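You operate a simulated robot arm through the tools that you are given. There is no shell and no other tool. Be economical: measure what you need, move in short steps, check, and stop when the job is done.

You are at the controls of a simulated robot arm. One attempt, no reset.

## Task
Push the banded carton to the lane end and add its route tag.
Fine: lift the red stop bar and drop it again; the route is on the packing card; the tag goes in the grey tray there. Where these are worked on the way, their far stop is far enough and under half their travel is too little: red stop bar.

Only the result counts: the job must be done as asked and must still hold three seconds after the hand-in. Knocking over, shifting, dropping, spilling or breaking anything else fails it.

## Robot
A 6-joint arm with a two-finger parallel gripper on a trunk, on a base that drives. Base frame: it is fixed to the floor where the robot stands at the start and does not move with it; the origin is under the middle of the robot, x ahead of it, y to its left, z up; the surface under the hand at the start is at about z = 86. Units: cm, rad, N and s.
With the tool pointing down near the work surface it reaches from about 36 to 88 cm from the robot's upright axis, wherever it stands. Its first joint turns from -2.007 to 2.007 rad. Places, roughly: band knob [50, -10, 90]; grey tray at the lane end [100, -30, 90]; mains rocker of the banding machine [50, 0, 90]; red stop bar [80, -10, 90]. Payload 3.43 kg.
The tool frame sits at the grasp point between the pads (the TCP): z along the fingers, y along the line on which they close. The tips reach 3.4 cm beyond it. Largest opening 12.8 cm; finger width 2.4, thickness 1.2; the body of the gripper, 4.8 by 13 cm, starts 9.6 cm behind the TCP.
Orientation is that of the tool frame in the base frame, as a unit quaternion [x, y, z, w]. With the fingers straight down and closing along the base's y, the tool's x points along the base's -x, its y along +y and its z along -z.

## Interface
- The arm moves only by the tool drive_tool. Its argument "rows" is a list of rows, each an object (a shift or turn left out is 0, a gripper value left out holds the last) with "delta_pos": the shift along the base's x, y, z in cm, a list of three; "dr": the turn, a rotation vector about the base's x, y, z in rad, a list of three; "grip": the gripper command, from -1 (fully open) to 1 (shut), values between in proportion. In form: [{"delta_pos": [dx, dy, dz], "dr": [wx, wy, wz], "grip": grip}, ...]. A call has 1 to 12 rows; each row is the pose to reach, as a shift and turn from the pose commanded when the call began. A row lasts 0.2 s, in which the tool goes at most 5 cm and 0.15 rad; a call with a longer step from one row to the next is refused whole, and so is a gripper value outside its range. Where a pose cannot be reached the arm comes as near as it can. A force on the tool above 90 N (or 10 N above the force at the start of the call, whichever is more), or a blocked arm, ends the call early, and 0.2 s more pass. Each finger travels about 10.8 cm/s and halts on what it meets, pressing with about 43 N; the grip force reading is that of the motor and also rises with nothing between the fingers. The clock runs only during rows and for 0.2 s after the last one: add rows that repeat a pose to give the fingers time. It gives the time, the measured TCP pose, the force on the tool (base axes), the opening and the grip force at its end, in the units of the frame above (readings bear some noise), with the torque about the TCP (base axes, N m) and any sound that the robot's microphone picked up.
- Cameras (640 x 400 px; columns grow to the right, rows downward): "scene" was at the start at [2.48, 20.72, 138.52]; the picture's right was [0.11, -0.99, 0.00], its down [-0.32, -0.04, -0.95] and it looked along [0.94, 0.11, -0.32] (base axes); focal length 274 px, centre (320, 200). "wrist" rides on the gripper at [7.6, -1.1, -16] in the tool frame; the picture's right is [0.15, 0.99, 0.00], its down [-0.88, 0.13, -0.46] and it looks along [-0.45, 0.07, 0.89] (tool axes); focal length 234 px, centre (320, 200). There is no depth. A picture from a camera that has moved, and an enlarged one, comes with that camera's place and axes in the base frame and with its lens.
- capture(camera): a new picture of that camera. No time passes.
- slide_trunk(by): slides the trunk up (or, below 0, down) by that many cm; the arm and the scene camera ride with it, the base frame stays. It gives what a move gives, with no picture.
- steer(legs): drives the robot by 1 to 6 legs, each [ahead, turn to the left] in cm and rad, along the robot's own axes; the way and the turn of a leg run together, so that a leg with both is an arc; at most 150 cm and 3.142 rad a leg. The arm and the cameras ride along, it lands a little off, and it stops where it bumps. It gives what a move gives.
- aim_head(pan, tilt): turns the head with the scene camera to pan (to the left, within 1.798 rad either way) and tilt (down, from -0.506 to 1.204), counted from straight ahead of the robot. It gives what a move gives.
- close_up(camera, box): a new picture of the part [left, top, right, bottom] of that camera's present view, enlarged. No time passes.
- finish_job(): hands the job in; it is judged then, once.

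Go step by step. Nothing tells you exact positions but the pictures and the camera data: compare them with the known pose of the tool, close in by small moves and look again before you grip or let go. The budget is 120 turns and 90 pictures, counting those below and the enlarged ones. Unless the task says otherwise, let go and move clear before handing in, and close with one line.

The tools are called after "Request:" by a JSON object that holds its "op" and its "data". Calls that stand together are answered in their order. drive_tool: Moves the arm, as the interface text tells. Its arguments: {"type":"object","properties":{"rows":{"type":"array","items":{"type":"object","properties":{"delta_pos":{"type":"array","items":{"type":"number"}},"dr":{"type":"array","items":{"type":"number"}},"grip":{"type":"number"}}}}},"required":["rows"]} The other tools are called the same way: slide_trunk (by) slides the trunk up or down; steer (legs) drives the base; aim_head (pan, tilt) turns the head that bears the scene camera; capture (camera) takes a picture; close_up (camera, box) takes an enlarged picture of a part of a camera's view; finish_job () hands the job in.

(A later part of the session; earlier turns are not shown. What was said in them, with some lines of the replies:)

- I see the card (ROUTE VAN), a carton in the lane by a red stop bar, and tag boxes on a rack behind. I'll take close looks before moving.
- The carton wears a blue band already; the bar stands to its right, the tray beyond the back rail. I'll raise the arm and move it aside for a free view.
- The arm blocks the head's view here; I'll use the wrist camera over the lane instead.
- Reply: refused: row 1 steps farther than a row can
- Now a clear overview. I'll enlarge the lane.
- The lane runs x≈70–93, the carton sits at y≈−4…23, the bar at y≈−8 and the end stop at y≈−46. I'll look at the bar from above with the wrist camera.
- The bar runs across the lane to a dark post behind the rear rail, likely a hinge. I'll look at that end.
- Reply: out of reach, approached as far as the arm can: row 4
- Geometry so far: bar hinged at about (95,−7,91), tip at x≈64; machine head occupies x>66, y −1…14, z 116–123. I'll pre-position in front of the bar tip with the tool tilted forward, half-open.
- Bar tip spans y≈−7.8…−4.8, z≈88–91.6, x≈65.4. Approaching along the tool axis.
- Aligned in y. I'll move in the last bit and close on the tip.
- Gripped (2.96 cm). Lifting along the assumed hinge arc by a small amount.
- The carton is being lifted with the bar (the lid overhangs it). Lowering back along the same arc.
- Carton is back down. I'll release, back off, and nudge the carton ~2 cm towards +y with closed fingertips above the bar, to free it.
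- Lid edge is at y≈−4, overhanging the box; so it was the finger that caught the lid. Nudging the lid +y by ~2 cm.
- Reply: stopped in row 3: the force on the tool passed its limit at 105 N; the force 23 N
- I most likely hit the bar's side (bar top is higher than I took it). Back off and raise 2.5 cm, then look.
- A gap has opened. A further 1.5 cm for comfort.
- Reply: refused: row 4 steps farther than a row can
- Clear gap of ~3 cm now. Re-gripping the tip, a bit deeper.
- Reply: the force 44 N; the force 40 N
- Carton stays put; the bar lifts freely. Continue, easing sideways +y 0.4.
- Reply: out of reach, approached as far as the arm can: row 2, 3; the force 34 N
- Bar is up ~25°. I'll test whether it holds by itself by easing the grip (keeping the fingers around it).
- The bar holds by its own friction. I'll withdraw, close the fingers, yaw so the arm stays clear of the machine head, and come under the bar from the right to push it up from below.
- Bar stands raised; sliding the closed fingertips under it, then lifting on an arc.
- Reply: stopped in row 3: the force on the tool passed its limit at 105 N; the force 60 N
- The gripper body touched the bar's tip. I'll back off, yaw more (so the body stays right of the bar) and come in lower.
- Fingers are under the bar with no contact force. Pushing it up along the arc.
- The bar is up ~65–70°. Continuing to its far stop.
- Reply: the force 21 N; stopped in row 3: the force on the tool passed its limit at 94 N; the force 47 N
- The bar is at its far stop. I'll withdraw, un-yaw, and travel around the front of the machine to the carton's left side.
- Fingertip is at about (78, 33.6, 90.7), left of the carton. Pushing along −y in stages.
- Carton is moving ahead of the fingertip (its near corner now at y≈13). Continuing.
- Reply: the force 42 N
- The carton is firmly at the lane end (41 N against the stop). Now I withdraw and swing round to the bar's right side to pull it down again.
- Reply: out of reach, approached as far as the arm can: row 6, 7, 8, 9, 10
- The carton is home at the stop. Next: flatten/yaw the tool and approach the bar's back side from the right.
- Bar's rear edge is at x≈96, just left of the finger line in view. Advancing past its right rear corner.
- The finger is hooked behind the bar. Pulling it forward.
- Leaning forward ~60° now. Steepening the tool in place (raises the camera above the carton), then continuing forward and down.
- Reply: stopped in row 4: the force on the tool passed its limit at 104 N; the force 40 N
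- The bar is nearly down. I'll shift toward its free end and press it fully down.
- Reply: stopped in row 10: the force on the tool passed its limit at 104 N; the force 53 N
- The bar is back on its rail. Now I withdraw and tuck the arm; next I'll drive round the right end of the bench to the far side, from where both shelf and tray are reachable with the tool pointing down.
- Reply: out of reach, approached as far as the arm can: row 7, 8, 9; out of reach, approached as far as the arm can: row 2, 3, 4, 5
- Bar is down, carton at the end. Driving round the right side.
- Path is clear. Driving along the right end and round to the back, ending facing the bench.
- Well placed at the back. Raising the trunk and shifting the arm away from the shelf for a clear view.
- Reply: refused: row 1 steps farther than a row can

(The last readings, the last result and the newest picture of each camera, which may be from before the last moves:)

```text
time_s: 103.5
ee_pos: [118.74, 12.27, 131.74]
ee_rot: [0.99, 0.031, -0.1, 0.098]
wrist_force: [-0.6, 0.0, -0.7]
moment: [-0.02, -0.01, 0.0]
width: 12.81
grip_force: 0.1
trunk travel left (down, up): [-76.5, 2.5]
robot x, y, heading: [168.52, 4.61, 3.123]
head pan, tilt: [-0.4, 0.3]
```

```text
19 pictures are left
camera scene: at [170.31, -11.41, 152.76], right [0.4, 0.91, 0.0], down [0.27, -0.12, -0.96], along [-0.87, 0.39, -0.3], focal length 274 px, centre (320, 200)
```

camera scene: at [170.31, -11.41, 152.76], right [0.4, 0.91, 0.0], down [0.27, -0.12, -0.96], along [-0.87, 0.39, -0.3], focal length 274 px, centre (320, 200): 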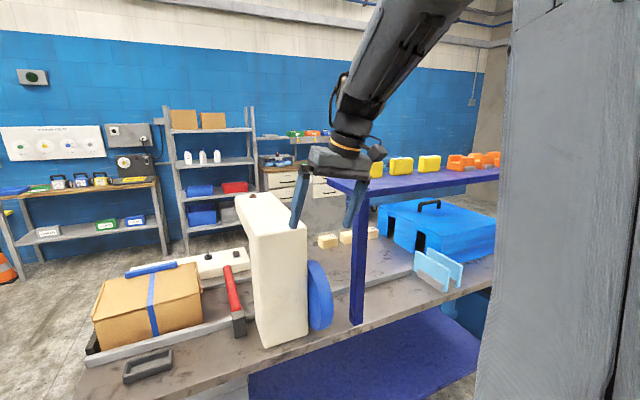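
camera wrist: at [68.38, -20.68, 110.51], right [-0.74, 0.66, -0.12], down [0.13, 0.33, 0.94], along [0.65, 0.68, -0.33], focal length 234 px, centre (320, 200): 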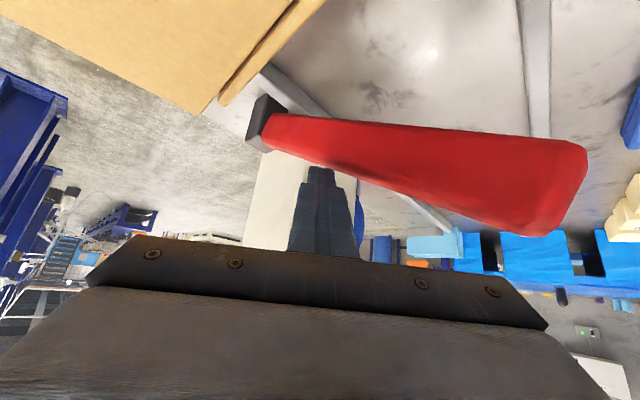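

Three yellow tags stand on the shelf; VAN is the one nearest the leg. Straightening the tool, rising and moving over it.

Request:
{"op": "drive_tool", "data": {"rows": [{"delta_pos": [1, 0, 4], "dr": [0.1, -0.095, 0], "grip": -1}, {"delta_pos": [1.5, 0, 8.5], "dr": [0.2, -0.19, 0]}, {"delta_pos": [1.5, 0, 13], "dr": [0.2, -0.19, 0]}, {"delta_pos": [1, 3, 16.5], "dr": [0.2, -0.19, 0]}, {"delta_pos": [0, 7, 18], "dr": [0.2, -0.19, 0]}, {"delta_pos": [-1, 11.5, 18.3], "dr": [0.2, -0.19, 0]}, {"delta_pos": [-2, 16, 18.3], "dr": [0.2, -0.19, 0]}, {"delta_pos": [-3, 20.5, 18.3], "dr": [0.2, -0.19, 0]}, {"delta_pos": [-4, 25, 18.3], "dr": [0.2, -0.19, 0]}, {"delta_pos": [-5, 29.5, 18.3], "dr": [0.2, -0.19, 0]}]}}

Request:
{"op": "capture", "data": {"camera": "wrist"}}

Request:
{"op": "capture", "data": {"camera": "scene"}}

```text
time_s: 105.7
ee_pos: [110.5, 37.0, 150.51]
ee_rot: [0.991, 0.026, -0.075, 0.108]
wrist_force: [0.8, 0.0, 0.6]
moment: [0.02, 0.01, 0.01]
width: 12.81
grip_force: 0.0
out of reach, approached as far as the arm can: row 1, 2, 3, 4, 5, 6, 7, 8, 9, 10
trunk travel left (down, up): [-76.5, 2.5]
robot x, y, heading: [168.6, 4.4, 3.122]
head pan, tilt: [-0.4, 0.3]
```

```text
18 pictures are left
camera wrist: at [120.23, 41.83, 164.43], right [0.21, -0.96, 0.19], down [-0.79, -0.06, 0.6], along [-0.57, -0.28, -0.77], focal length 234 px, centre (320, 200)
```

wrist: 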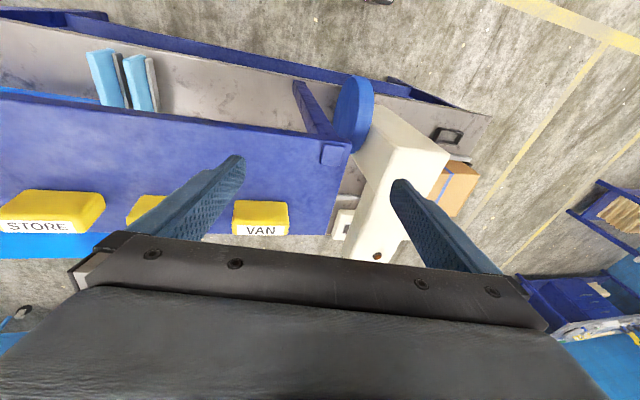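

```text
17 pictures are left
camera scene: at [170.4, -11.46, 152.77], right [0.4, 0.91, 0.0], down [0.27, -0.12, -0.96], along [-0.87, 0.39, -0.3], focal length 274 px, centre (320, 200)
```

scene: 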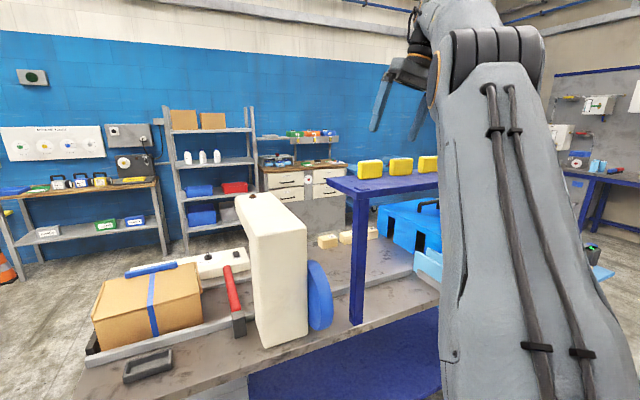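

The arm couldn't straighten fully at this yaw. I want to grip the tag across its thickness (closing along x) anyway, so I'll yaw toward +90° and see whether the tilt clears.

Request:
{"op": "drive_tool", "data": {"rows": [{"dr": [0, 0, 0.14], "grip": -1}, {"dr": [0, 0, 0.28]}, {"dr": [0, 0, 0.42]}, {"dr": [0, 0, 0.56]}, {"dr": [0, 0, 0.7]}, {"dr": [0, 0, 0.84]}]}}

```text
time_s: 107.1
ee_pos: [112.23, 34.38, 147.25]
ee_rot: [0.892, 0.423, -0.06, 0.148]
wrist_force: [-0.6, -0.1, -0.7]
moment: [0.01, -0.01, 0.01]
width: 12.8
grip_force: 0.1
out of reach, approached as far as the arm can: row 2, 3, 4, 5, 6
trunk travel left (down, up): [-76.5, 2.5]
robot x, y, heading: [168.66, 4.68, 3.121]
head pan, tilt: [-0.4, 0.3]
```

That made the tilt worse, so the opposite yaw direction should free the joint. Trying yaw the other way.

Request:
{"op": "drive_tool", "data": {"rows": [{"dr": [0, 0, -0.14], "grip": -1}, {"dr": [0, 0, -0.28]}, {"dr": [0, 0, -0.42]}, {"dr": [0, 0, -0.56]}, {"dr": [0, 0, -0.7]}, {"dr": [0, 0, -0.84]}, {"dr": [0, 0, -0.98]}, {"dr": [0, 0, -1.12]}, {"dr": [0, 0, -1.26]}, {"dr": [0, 0, -1.4]}, {"dr": [0, 0, -1.54]}, {"dr": [0, 0, -1.68]}]}}

```text
time_s: 109.7
ee_pos: [113.16, 35.44, 146.75]
ee_rot: [0.953, -0.248, -0.149, 0.092]
wrist_force: [-0.2, -0.2, 1.1]
moment: [-0.01, -0.02, -0.01]
width: 12.8
grip_force: 0.1
out of reach, approached as far as the arm can: row 10, 11, 12
trunk travel left (down, up): [-76.5, 2.5]
robot x, y, heading: [168.45, 4.49, 3.13]
head pan, tilt: [-0.4, 0.3]
```

This yaw is reachable; now try straightening the tilt here.

Request:
{"op": "drive_tool", "data": {"rows": [{"dr": [0.04, -0.13, 0], "grip": -1}, {"dr": [0.08, -0.26, 0]}, {"dr": [0.1, -0.335, 0]}, {"dr": [0.1, -0.335, 0]}]}}

Request:
{"op": "capture", "data": {"camera": "scene"}}

```text
time_s: 110.7
ee_pos: [114.24, 36.82, 146.67]
ee_rot: [0.96, -0.242, -0.075, 0.121]
wrist_force: [-0.2, 0.7, 0.8]
moment: [-0.01, -0.01, 0.0]
width: 12.8
grip_force: 0.1
out of reach, approached as far as the arm can: row 1, 2, 3, 4
trunk travel left (down, up): [-76.5, 2.5]
robot x, y, heading: [168.54, 4.62, 3.126]
head pan, tilt: [-0.4, 0.3]
```

```text
16 pictures are left
camera scene: at [170.34, -11.43, 152.76], right [0.4, 0.91, 0.0], down [0.27, -0.12, -0.96], along [-0.87, 0.39, -0.3], focal length 274 px, centre (320, 200)
```

scene: 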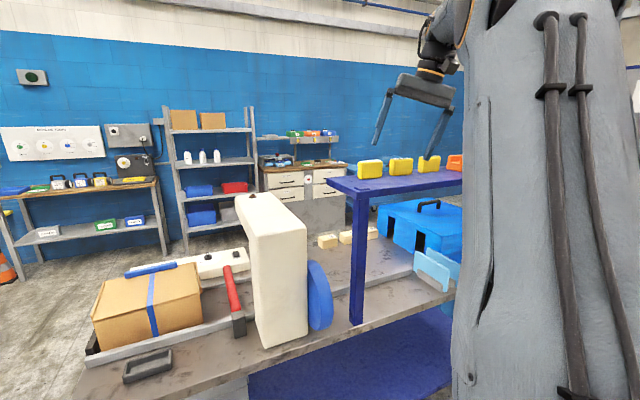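

The residual sideways tilt is constant (~15°): a wrist joint is at its limit after being flipped. I'll fly over to the clear space above the tray side, flatten the tool with a left yaw, un-yaw while flat, then steepen straight — that unwinds the wrist.

Request:
{"op": "drive_tool", "data": {"rows": [{"delta_pos": [1, -4.8, 0], "dr": [0, 0, 0.1], "grip": -1}, {"delta_pos": [2, -9.4, 0], "dr": [0, 0, 0.2]}, {"delta_pos": [2, -14, 0], "dr": [0, 0, 0.2]}, {"delta_pos": [2, -18.8, 0], "dr": [0, 0, 0.2]}, {"delta_pos": [2, -23.6, 0], "dr": [0, 0, 0.2]}, {"delta_pos": [2, -28.4, 0], "dr": [0, 0, 0.2]}, {"delta_pos": [2, -33.2, 0], "dr": [0, 0, 0.2]}, {"delta_pos": [2, -38, 0], "dr": [0, 0, 0.2]}, {"delta_pos": [1, -42.8, 0], "dr": [0, 0, 0.2]}, {"delta_pos": [0, -47.4, 0], "dr": [0, 0, 0.2]}, {"delta_pos": [-1, -52, -1], "dr": [0, 0, 0.2]}, {"delta_pos": [-2, -56.5, -2], "dr": [0, 0, 0.2]}]}}

Request:
{"op": "drive_tool", "data": {"rows": [{"delta_pos": [0, -2, -4], "dr": [-0.07, 0.12, 0]}, {"delta_pos": [0, -4, -8], "dr": [-0.13, 0.245, 0]}, {"delta_pos": [-1, -6, -12], "dr": [-0.2, 0.37, 0]}, {"delta_pos": [-2, -8, -16], "dr": [-0.27, 0.49, 0]}, {"delta_pos": [-2, -9, -20], "dr": [-0.335, 0.615, 0]}, {"delta_pos": [-2, -10, -22], "dr": [-0.4, 0.74, 0]}, {"delta_pos": [-2, -10, -22], "dr": [-0.47, 0.86, 0]}]}}

Request:
{"op": "capture", "data": {"camera": "scene"}}

```text
time_s: 113.3
ee_pos: [121.59, 14.14, 140.35]
ee_rot: [0.979, -0.139, -0.064, 0.134]
wrist_force: [0.3, 0.1, -0.6]
moment: [0.02, -0.02, -0.02]
width: 12.79
grip_force: 0.2
out of reach, approached as far as the arm can: row 4, 5, 6, 7, 8, 9, 10, 11, 12
trunk travel left (down, up): [-76.5, 2.5]
robot x, y, heading: [168.57, 4.56, 3.126]
head pan, tilt: [-0.4, 0.3]
```

```text
time_s: 114.9
ee_pos: [119.36, 4.46, 118.38]
ee_rot: [0.809, -0.09, -0.427, 0.394]
wrist_force: [1.1, -0.3, -1.7]
moment: [0.02, -0.01, -0.05]
width: 12.79
grip_force: 0.0
trunk travel left (down, up): [-76.5, 2.5]
robot x, y, heading: [168.34, 4.81, 3.125]
head pan, tilt: [-0.4, 0.3]
```

```text
15 pictures are left
camera scene: at [170.34, -11.43, 152.76], right [0.4, 0.91, 0.0], down [0.27, -0.12, -0.96], along [-0.87, 0.39, -0.3], focal length 274 px, centre (320, 200)
```

scene: 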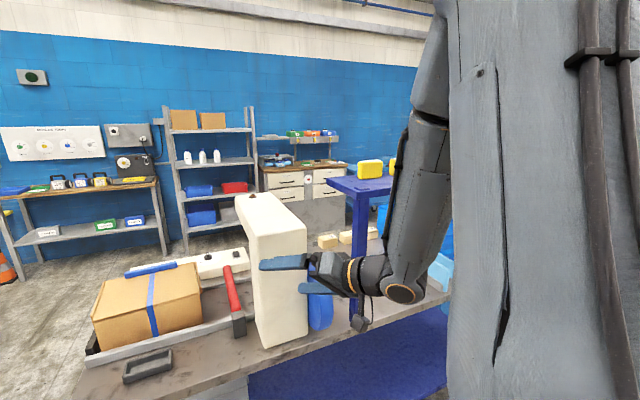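

The forearm now hangs steep and the tool is flat, forward-left. Un-yaw while flat, then steepen straight.

Request:
{"op": "drive_tool", "data": {"rows": [{"delta_pos": [1, 0, 0], "dr": [0, 0, -0.14]}, {"delta_pos": [1, 0, 0], "dr": [0, 0, -0.28]}, {"delta_pos": [1, 0, 0], "dr": [0, 0, -0.42]}, {"delta_pos": [1, 0, 0], "dr": [0, 0, -0.56]}, {"delta_pos": [1, 0, 0], "dr": [0, 0, -0.66]}]}}

Request:
{"op": "drive_tool", "data": {"rows": [{"delta_pos": [-1, 0, 1], "dr": [0, -0.14, 0]}, {"delta_pos": [-2, 0, 2], "dr": [0, -0.28, 0]}, {"delta_pos": [-3, 0, 4], "dr": [0, -0.42, 0]}, {"delta_pos": [-3, 0, 6], "dr": [0, -0.56, 0]}, {"delta_pos": [-3, 0, 8], "dr": [0, -0.7, 0]}, {"delta_pos": [-3, 0, 10], "dr": [0, -0.84, 0]}, {"delta_pos": [-3, 0, 12], "dr": [0, -0.98, 0]}, {"delta_pos": [-3, 0, 14], "dr": [0, -1.12, 0]}, {"delta_pos": [-3, 0, 16], "dr": [0, -1.24, 0]}]}}

```text
time_s: 116.1
ee_pos: [112.42, 4.04, 119.6]
ee_rot: [0.737, -0.348, -0.53, 0.235]
wrist_force: [-0.5, 0.6, 0.0]
moment: [-0.04, -0.01, 0.01]
width: 12.79
grip_force: 0.1
out of reach, approached as far as the arm can: row 1, 2, 3, 4, 5
trunk travel left (down, up): [-76.5, 2.5]
robot x, y, heading: [168.33, 4.79, 3.129]
head pan, tilt: [-0.4, 0.3]
```

```text
time_s: 118.1
ee_pos: [109.57, 4.1, 135.58]
ee_rot: [0.908, -0.42, -0.003, -0.011]
wrist_force: [0.6, 0.0, 0.6]
moment: [0.03, 0.02, -0.01]
width: 12.77
grip_force: 0.0
out of reach, approached as far as the arm can: row 3, 4
trunk travel left (down, up): [-76.5, 2.5]
robot x, y, heading: [168.55, 4.53, 3.13]
head pan, tilt: [-0.4, 0.3]
```

The wrist is unwound: tool is straight down now. Yawing −0.7 so the fingers close along x, and moving toward the tag.

Request:
{"op": "drive_tool", "data": {"rows": [{"delta_pos": [0, 1, 4.5], "dr": [0, 0, -0.12], "grip": -1}, {"delta_pos": [0, 3, 9], "dr": [0, 0, -0.24]}, {"delta_pos": [-0.5, 6.5, 12], "dr": [0, 0, -0.36]}, {"delta_pos": [-1.5, 11, 13], "dr": [0, 0, -0.48]}, {"delta_pos": [-2.5, 15.5, 14], "dr": [0, 0, -0.6]}, {"delta_pos": [-3.5, 20, 14], "dr": [0, 0, -0.7]}, {"delta_pos": [-4.5, 24.5, 14], "dr": [0, 0, -0.7]}, {"delta_pos": [-5, 28, 14], "dr": [0, 0, -0.7]}]}}

Request:
{"op": "capture", "data": {"camera": "wrist"}}

Request:
{"op": "capture", "data": {"camera": "scene"}}

```text
time_s: 119.9
ee_pos: [105.7, 31.72, 148.87]
ee_rot: [0.709, -0.705, 0.001, -0.011]
wrist_force: [0.1, -0.2, -0.1]
moment: [0.06, -0.02, 0.01]
width: 12.81
grip_force: 0.0
out of reach, approached as far as the arm can: row 8
trunk travel left (down, up): [-76.5, 2.5]
robot x, y, heading: [168.53, 4.71, 3.124]
head pan, tilt: [-0.4, 0.3]
```

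```text
14 pictures are left
camera wrist: at [106.54, 23.83, 164.63], right [-0.99, -0.15, -0.02], down [-0.14, 0.87, 0.47], along [-0.05, 0.46, -0.88], focal length 234 px, centre (320, 200)
```

wrist: 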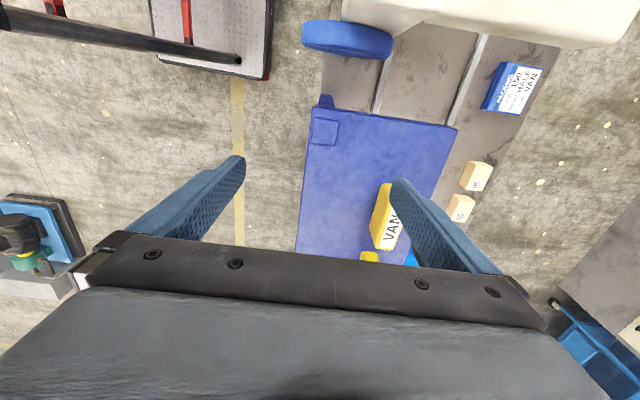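

```text
13 pictures are left
camera scene: at [170.29, -11.41, 152.77], right [0.4, 0.91, 0.0], down [0.27, -0.12, -0.96], along [-0.87, 0.39, -0.3], focal length 274 px, centre (320, 200)
```

scene: 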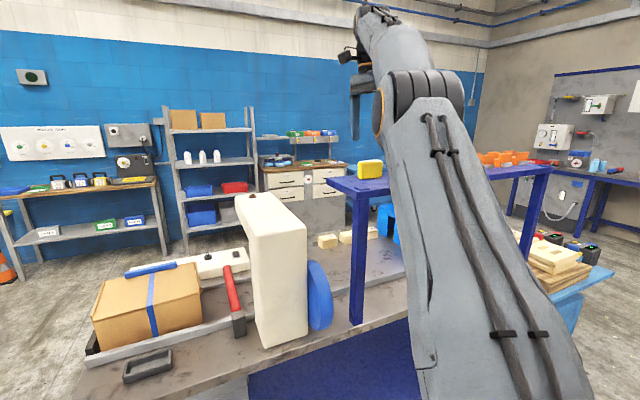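

VAN tag is at about (97, 39, 133–138.5). That is near the reach limit, so I'll retract slightly and drive 15 cm closer.

Request:
{"op": "drive_tool", "data": {"rows": [{"delta_pos": [4, 0, 1]}, {"delta_pos": [8.5, 0, 2]}, {"delta_pos": [13, 0, 2]}]}}

Request:
{"op": "steer", "data": {"legs": [[15, 0]]}}

Request:
{"op": "capture", "data": {"camera": "wrist"}}

```text
time_s: 120.7
ee_pos: [118.59, 31.53, 150.84]
ee_rot: [0.709, -0.705, 0.001, -0.012]
wrist_force: [-0.4, 0.2, -0.9]
moment: [-0.02, -0.06, -0.03]
width: 12.79
grip_force: 0.1
trunk travel left (down, up): [-76.5, 2.5]
robot x, y, heading: [168.68, 4.6, 3.13]
head pan, tilt: [-0.4, 0.3]
```

```text
time_s: 122.1
ee_pos: [103.57, 31.78, 150.85]
ee_rot: [0.709, -0.705, 0.0, -0.012]
wrist_force: [0.5, -0.4, -0.1]
moment: [-0.01, 0.03, 0.0]
width: 12.8
grip_force: 0.0
trunk travel left (down, up): [-76.5, 2.5]
robot x, y, heading: [153.45, 4.85, 3.131]
head pan, tilt: [-0.4, 0.3]
```

```text
12 pictures are left
camera wrist: at [104.55, 23.82, 166.68], right [-0.99, -0.15, -0.02], down [-0.14, 0.87, 0.47], along [-0.05, 0.46, -0.88], focal length 234 px, centre (320, 200)
```

wrist: 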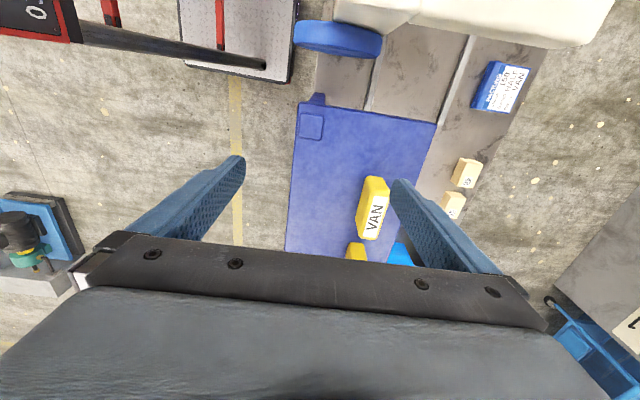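

Request:
{"op": "close_up", "data": {"camera": "wrist", "box": [310, 150, 430, 260]}}

Request:
{"op": "close_up", "data": {"camera": "scene", "box": [300, 120, 440, 220]}}

```text
3.64 times, centred on (370, 205) of wrist
camera zoom: at [104.55, 23.82, 166.68], right [-0.99, -0.15, -0.02], down [-0.14, 0.87, 0.47], along [-0.05, 0.46, -0.88], focal length 852 px, centre (138, 182)
```

zoom: 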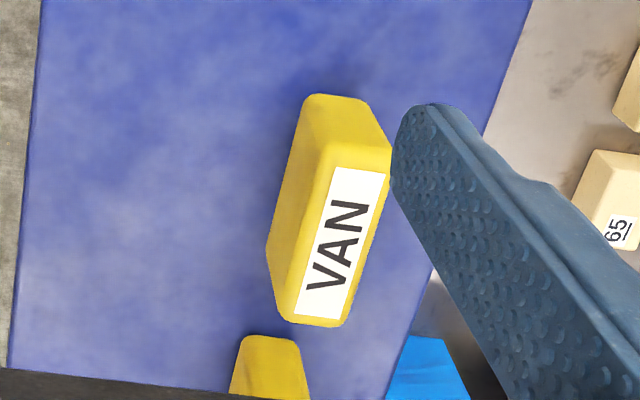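

```text
4.00 times, centred on (370, 170) of scene
camera zoom: at [155.38, -11.16, 152.76], right [0.4, 0.92, 0.0], down [0.27, -0.12, -0.96], along [-0.87, 0.38, -0.3], focal length 1095 px, centre (120, 320)
```

zoom: 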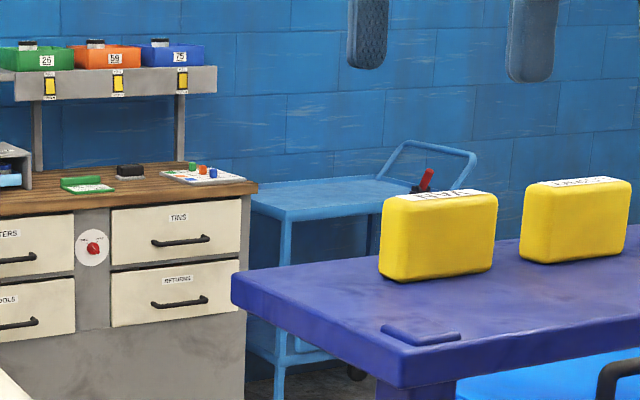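

The tag is a block about 3×8×6 cm at (94.8, 39.8), z 132.3–138.3. Moving over it, descending so the tips grip its upper half.

Request:
{"op": "drive_tool", "data": {"rows": [{"delta_pos": [-3, 2.8, 0], "grip": -1}, {"delta_pos": [-6, 5.5, 0]}, {"delta_pos": [-8.8, 8, 0]}, {"delta_pos": [-8.8, 8, -3]}, {"delta_pos": [-8.8, 8, -6]}, {"delta_pos": [-8.8, 8, -8.5]}]}}

Request:
{"op": "capture", "data": {"camera": "wrist"}}

Request:
{"op": "close_up", "data": {"camera": "scene", "box": [300, 90, 460, 210]}}

```text
time_s: 123.5
ee_pos: [94.96, 39.66, 142.27]
ee_rot: [0.71, -0.704, 0.001, -0.012]
wrist_force: [0.5, 0.4, -0.1]
moment: [0.02, -0.03, 0.06]
width: 12.81
grip_force: 0.1
out of reach, approached as far as the arm can: row 3
trunk travel left (down, up): [-76.5, 2.5]
robot x, y, heading: [153.75, 4.67, 3.124]
head pan, tilt: [-0.4, 0.3]
```

```text
9 pictures are left
camera wrist: at [95.73, 31.89, 158.1], right [-0.99, -0.15, -0.02], down [-0.14, 0.87, 0.47], along [-0.05, 0.46, -0.88], focal length 234 px, centre (320, 200)
```

wrist: 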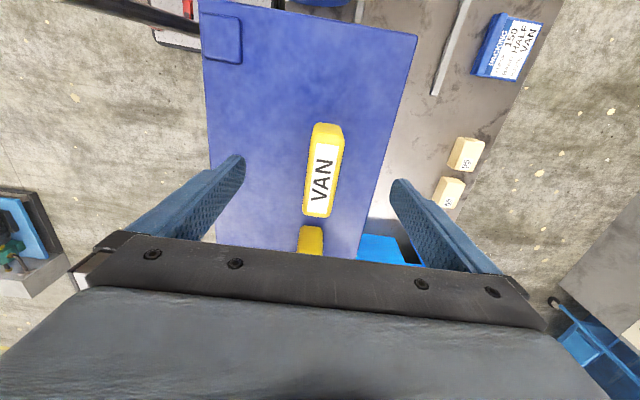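

```text
3.33 times, centred on (380, 150) of scene
camera zoom: at [155.36, -11.16, 152.76], right [0.4, 0.92, 0.0], down [0.27, -0.12, -0.96], along [-0.87, 0.38, -0.3], focal length 912 px, centre (120, 367)
```

zoom: 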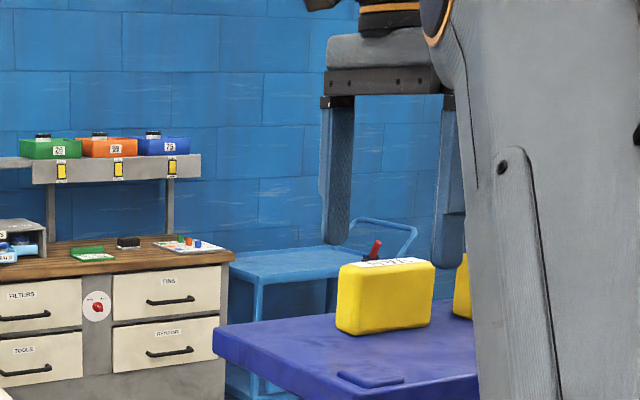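

Aligned within 0.3 cm. Lowering 3.6 and closing.

Request:
{"op": "drive_tool", "data": {"rows": [{"delta_pos": [0, -0.2, -2], "grip": -1}, {"delta_pos": [0, -0.2, -3.6], "grip": -1}, {"delta_pos": [0, -0.2, -3.6], "grip": 0.3}, {"delta_pos": [0, -0.2, -3.6], "grip": 1}, {"delta_pos": [0, -0.2, -3.6], "grip": 1}, {"delta_pos": [0, -0.2, -3.6], "grip": 1}, {"delta_pos": [0, -0.2, -3.6], "grip": 1}, {"delta_pos": [0, -0.2, 0], "grip": 1}, {"delta_pos": [0, -0.2, 4], "grip": 1}, {"delta_pos": [0, -0.2, 8], "grip": 1}]}}

Request:
{"op": "capture", "data": {"camera": "wrist"}}

```text
time_s: 125.7
ee_pos: [95.47, 39.21, 150.08]
ee_rot: [0.709, -0.705, -0.001, -0.011]
wrist_force: [0.9, -0.7, -0.3]
moment: [0.03, 0.05, 0.0]
width: 2.87
grip_force: 42.8
out of reach, approached as far as the arm can: row 10
trunk travel left (down, up): [-76.5, 2.5]
robot x, y, heading: [153.72, 4.77, 3.127]
head pan, tilt: [-0.4, 0.3]
```

```text
7 pictures are left
camera wrist: at [96.31, 31.27, 165.86], right [-0.99, -0.15, -0.02], down [-0.14, 0.87, 0.47], along [-0.06, 0.47, -0.88], focal length 234 px, centre (320, 200)
```

wrist: 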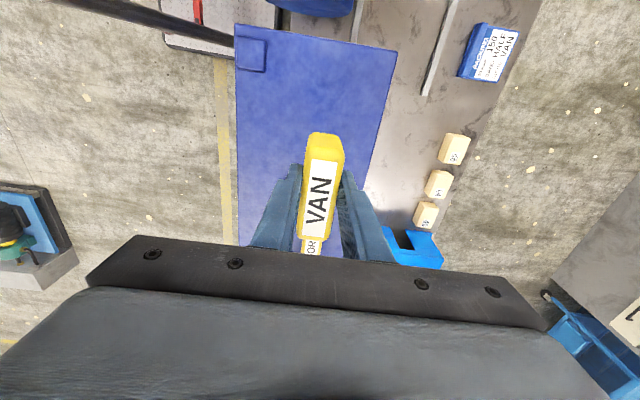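

Tag is held (2.87 cm). Carrying it high across to above the tray.

Request:
{"op": "drive_tool", "data": {"rows": [{"delta_pos": [1, -4, -1], "grip": 1}, {"delta_pos": [2, -8.5, -1], "grip": 1}, {"delta_pos": [2.5, -13, -2], "grip": 1}, {"delta_pos": [2.5, -17.5, -4], "grip": 1}, {"delta_pos": [2.5, -22, -6], "grip": 1}, {"delta_pos": [2.5, -26.5, -8], "grip": 1}, {"delta_pos": [2.5, -31, -9], "grip": 1}, {"delta_pos": [2.5, -35.5, -9], "grip": 1}, {"delta_pos": [2.5, -40, -9], "grip": 1}, {"delta_pos": [2.5, -44.5, -9], "grip": 1}, {"delta_pos": [2.5, -49, -9], "grip": 1}, {"delta_pos": [2.5, -53.5, -9], "grip": 1}]}}

```text
time_s: 128.3
ee_pos: [97.79, -14.28, 140.99]
ee_rot: [0.709, -0.705, 0.001, -0.011]
wrist_force: [-0.1, 0.1, -0.1]
moment: [0.0, 0.05, -0.01]
width: 2.89
grip_force: 42.6
trunk travel left (down, up): [-76.5, 2.5]
robot x, y, heading: [153.67, 4.64, 3.129]
head pan, tilt: [-0.4, 0.3]
```

Request:
{"op": "drive_tool", "data": {"rows": [{"delta_pos": [0, -4, -2], "grip": 1}, {"delta_pos": [0, -8, -4], "grip": 1}, {"delta_pos": [0, -12, -6], "grip": 1}, {"delta_pos": [0.2, -16, -8], "grip": 1}, {"delta_pos": [0.2, -16, -12.5], "grip": 1}, {"delta_pos": [0.2, -16, -17], "grip": 1}, {"delta_pos": [0.2, -16, -21.5], "grip": 1}, {"delta_pos": [0.2, -16, -26], "grip": 1}]}}

Request:
{"op": "aim_head", "data": {"pan": 0.3, "tilt": 0.7}}

Request:
{"op": "capture", "data": {"camera": "wrist"}}

Request:
{"op": "capture", "data": {"camera": "scene"}}

```text
time_s: 130.1
ee_pos: [97.88, -30.15, 114.91]
ee_rot: [0.71, -0.705, 0.0, -0.011]
wrist_force: [0.4, 0.5, -0.2]
moment: [-0.01, -0.01, -0.02]
width: 2.91
grip_force: 43.2
trunk travel left (down, up): [-76.5, 2.5]
robot x, y, heading: [153.48, 4.94, 3.125]
head pan, tilt: [-0.4, 0.3]
```

```text
time_s: 131.2
ee_pos: [97.93, -30.22, 114.92]
ee_rot: [0.71, -0.704, 0.0, -0.012]
wrist_force: [0.0, 0.1, -1.5]
moment: [0.01, -0.01, 0.0]
width: 2.88
grip_force: 43.1
trunk travel left (down, up): [-76.5, 2.5]
robot x, y, heading: [153.44, 4.88, 3.128]
head pan, tilt: [0.3, 0.7]
```

```text
6 pictures are left
camera wrist: at [98.86, -38.01, 130.74], right [-0.99, -0.15, -0.02], down [-0.14, 0.87, 0.47], along [-0.05, 0.46, -0.88], focal length 234 px, centre (320, 200)
```

wrist: 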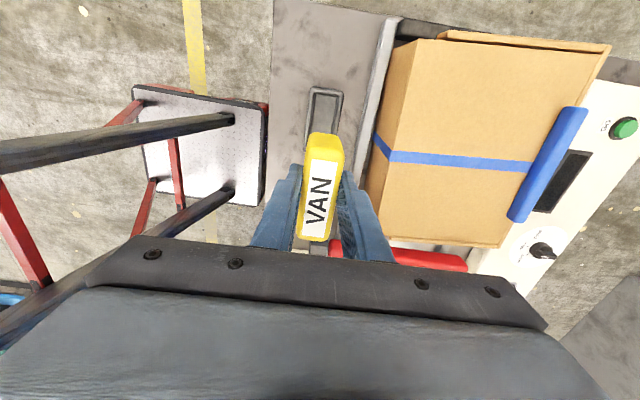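

```text
5 pictures are left
camera scene: at [155.74, -17.33, 149.15], right [-0.28, 0.96, 0.0], down [0.62, 0.18, -0.77], along [-0.73, -0.21, -0.64], focal length 274 px, centre (320, 200)
```

scene: 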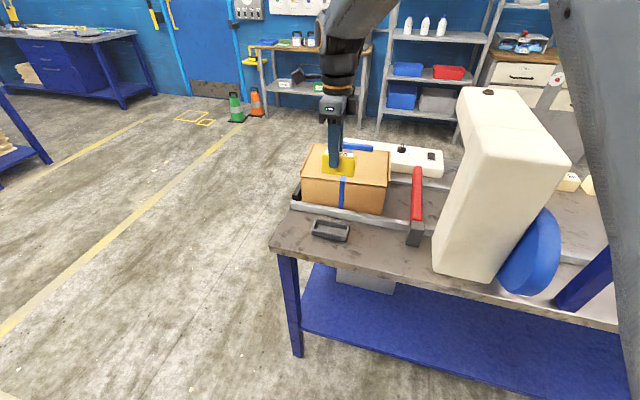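

Request:
{"op": "close_up", "data": {"camera": "scene", "box": [280, 190, 380, 260]}}

```text
5.71 times, centred on (330, 225) of scene
camera zoom: at [155.74, -17.33, 149.15], right [-0.28, 0.96, 0.0], down [0.62, 0.18, -0.77], along [-0.73, -0.21, -0.64], focal length 1564 px, centre (263, 57)
```

zoom: 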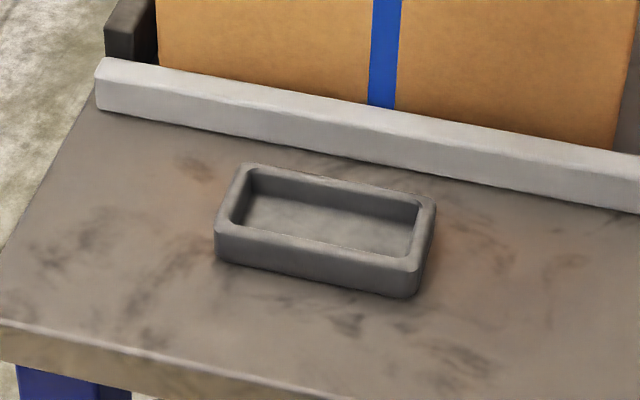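

Tray rim centre is at (98.4, −30.2), inner about 5×9.7 cm — fits the tag. Lowering the tag in.

Request:
{"op": "drive_tool", "data": {"rows": [{"delta_pos": [0.5, -0.1, -4], "grip": 1}, {"delta_pos": [0.5, -0.1, -8], "grip": 1}, {"delta_pos": [0.5, -0.1, -12], "grip": 1}, {"delta_pos": [0.5, -0.1, -15], "grip": 1}, {"delta_pos": [0.5, -0.1, -17], "grip": 1}]}}

Request:
{"op": "close_up", "data": {"camera": "scene", "box": [270, 150, 400, 260]}}

```text
time_s: 132.4
ee_pos: [98.58, -30.33, 97.92]
ee_rot: [0.71, -0.704, 0.0, -0.011]
wrist_force: [-0.2, -1.2, -0.9]
moment: [0.02, 0.02, -0.02]
width: 2.88
grip_force: 43.0
trunk travel left (down, up): [-76.5, 2.5]
robot x, y, heading: [153.54, 4.92, 3.125]
head pan, tilt: [0.3, 0.7]
```

```text
3.64 times, centred on (335, 205) of scene
camera zoom: at [155.76, -17.33, 149.15], right [-0.28, 0.96, 0.0], down [0.62, 0.18, -0.76], along [-0.73, -0.22, -0.64], focal length 996 px, centre (266, 182)
```

zoom: 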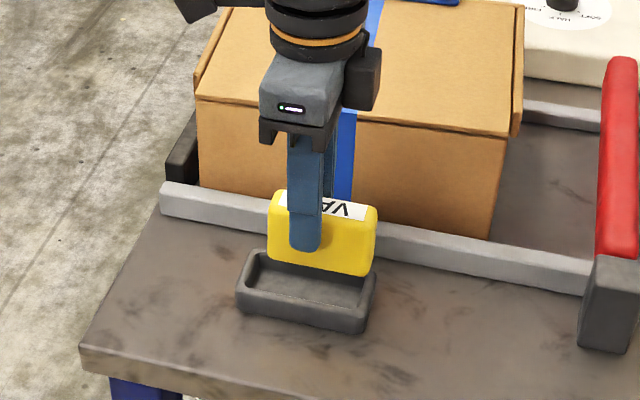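

The tag sits ~1.2 cm too far toward +y relative to the tray; correcting and lowering part-way, then checking.

Request:
{"op": "drive_tool", "data": {"rows": [{"delta_pos": [-0.1, -1.2, 0], "grip": 1}, {"delta_pos": [-0.1, -1.2, -1.5], "grip": 1}, {"delta_pos": [-0.1, -1.2, -2.3], "grip": 1}]}}

Request:
{"op": "close_up", "data": {"camera": "scene", "box": [280, 190, 380, 260]}}

```text
time_s: 133.2
ee_pos: [98.35, -31.5, 95.72]
ee_rot: [0.71, -0.705, 0.002, -0.011]
wrist_force: [0.1, -0.1, -0.5]
moment: [-0.01, 0.01, 0.02]
width: 2.92
grip_force: 43.0
trunk travel left (down, up): [-76.5, 2.5]
robot x, y, heading: [153.21, 5.09, 3.127]
head pan, tilt: [0.3, 0.7]
```

```text
5.71 times, centred on (330, 225) of scene
camera zoom: at [155.75, -17.33, 149.15], right [-0.28, 0.96, 0.0], down [0.62, 0.18, -0.76], along [-0.73, -0.22, -0.64], focal length 1564 px, centre (263, 57)
```

zoom: 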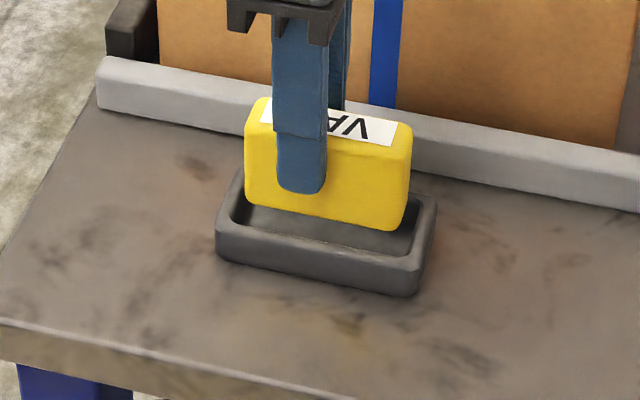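

Centred in the tray now. Lowering the rest, releasing with limited opening, and rising.

Request:
{"op": "drive_tool", "data": {"rows": [{"delta_pos": [0.1, 0, -1.2], "grip": 1}, {"delta_pos": [0.1, 0, -2], "grip": 1}, {"delta_pos": [0.1, 0, -2.2], "grip": 1}, {"delta_pos": [0.1, 0, -2.2], "grip": 0.3}, {"delta_pos": [0.1, 0, -2.2], "grip": 0.15}, {"delta_pos": [0.1, 0, -2.2], "grip": 0.15}, {"delta_pos": [0.1, 0, 0], "grip": 0.15}, {"delta_pos": [0.1, 0, 4], "grip": 0.15}, {"delta_pos": [0.1, 0, 8.5], "grip": 0.15}, {"delta_pos": [0.1, 0, 13], "grip": 0.15}, {"delta_pos": [0.1, 0, 17.5], "grip": 0.15}, {"delta_pos": [0.1, 0, 22], "grip": 0.15}]}}

Request:
{"op": "capture", "data": {"camera": "scene"}}

```text
time_s: 135.8
ee_pos: [98.45, -31.51, 117.78]
ee_rot: [0.709, -0.705, 0.001, -0.012]
wrist_force: [-0.5, -0.6, -0.2]
moment: [0.01, -0.03, -0.01]
width: 5.45
grip_force: 0.1
trunk travel left (down, up): [-76.5, 2.5]
robot x, y, heading: [153.68, 4.73, 3.129]
head pan, tilt: [0.3, 0.7]
```

```text
1 pictures are left
camera scene: at [155.73, -17.35, 149.15], right [-0.28, 0.96, 0.0], down [0.62, 0.18, -0.76], along [-0.73, -0.22, -0.64], focal length 274 px, centre (320, 200)
```

scene: 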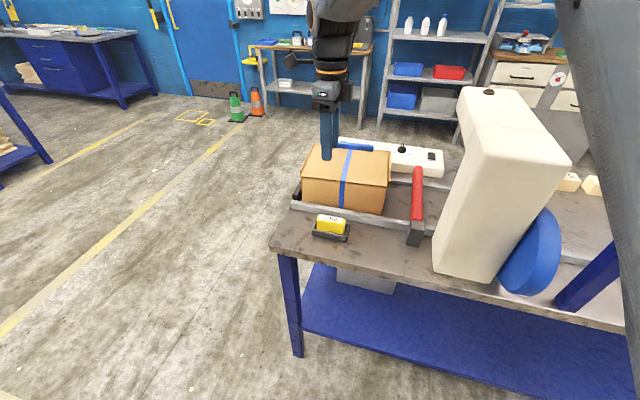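

The tag stands in the tray, the bar is down, the carton at the end. One last enlarged check.

Request:
{"op": "close_up", "data": {"camera": "scene", "box": [270, 140, 450, 260]}}

```text
3.33 times, centred on (360, 200) of scene
camera zoom: at [155.73, -17.35, 149.15], right [-0.28, 0.96, 0.0], down [0.62, 0.18, -0.76], along [-0.73, -0.22, -0.64], focal length 912 px, centre (187, 200)
```

zoom: 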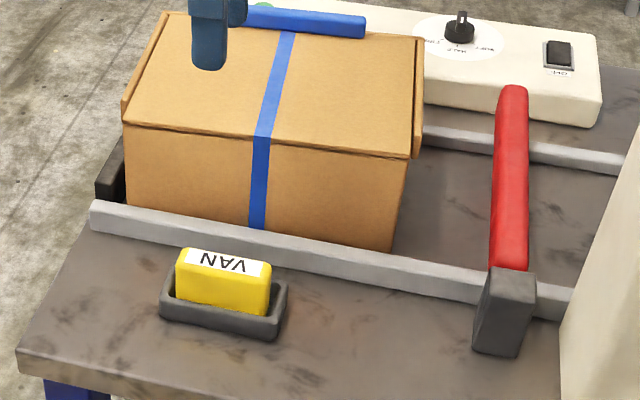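

Everything is in place: the carton is at the lane end, the bar is down, the VAN tag is in the tray, and the gripper is clear. Handing in.

Request:
{"op": "finish_job", "data": {}}

```text
The job is handed in.
```

The banded carton is against the end stop, the red stop bar was lifted to its far stop and lowered again, and the VAN tag is in the grey tray.
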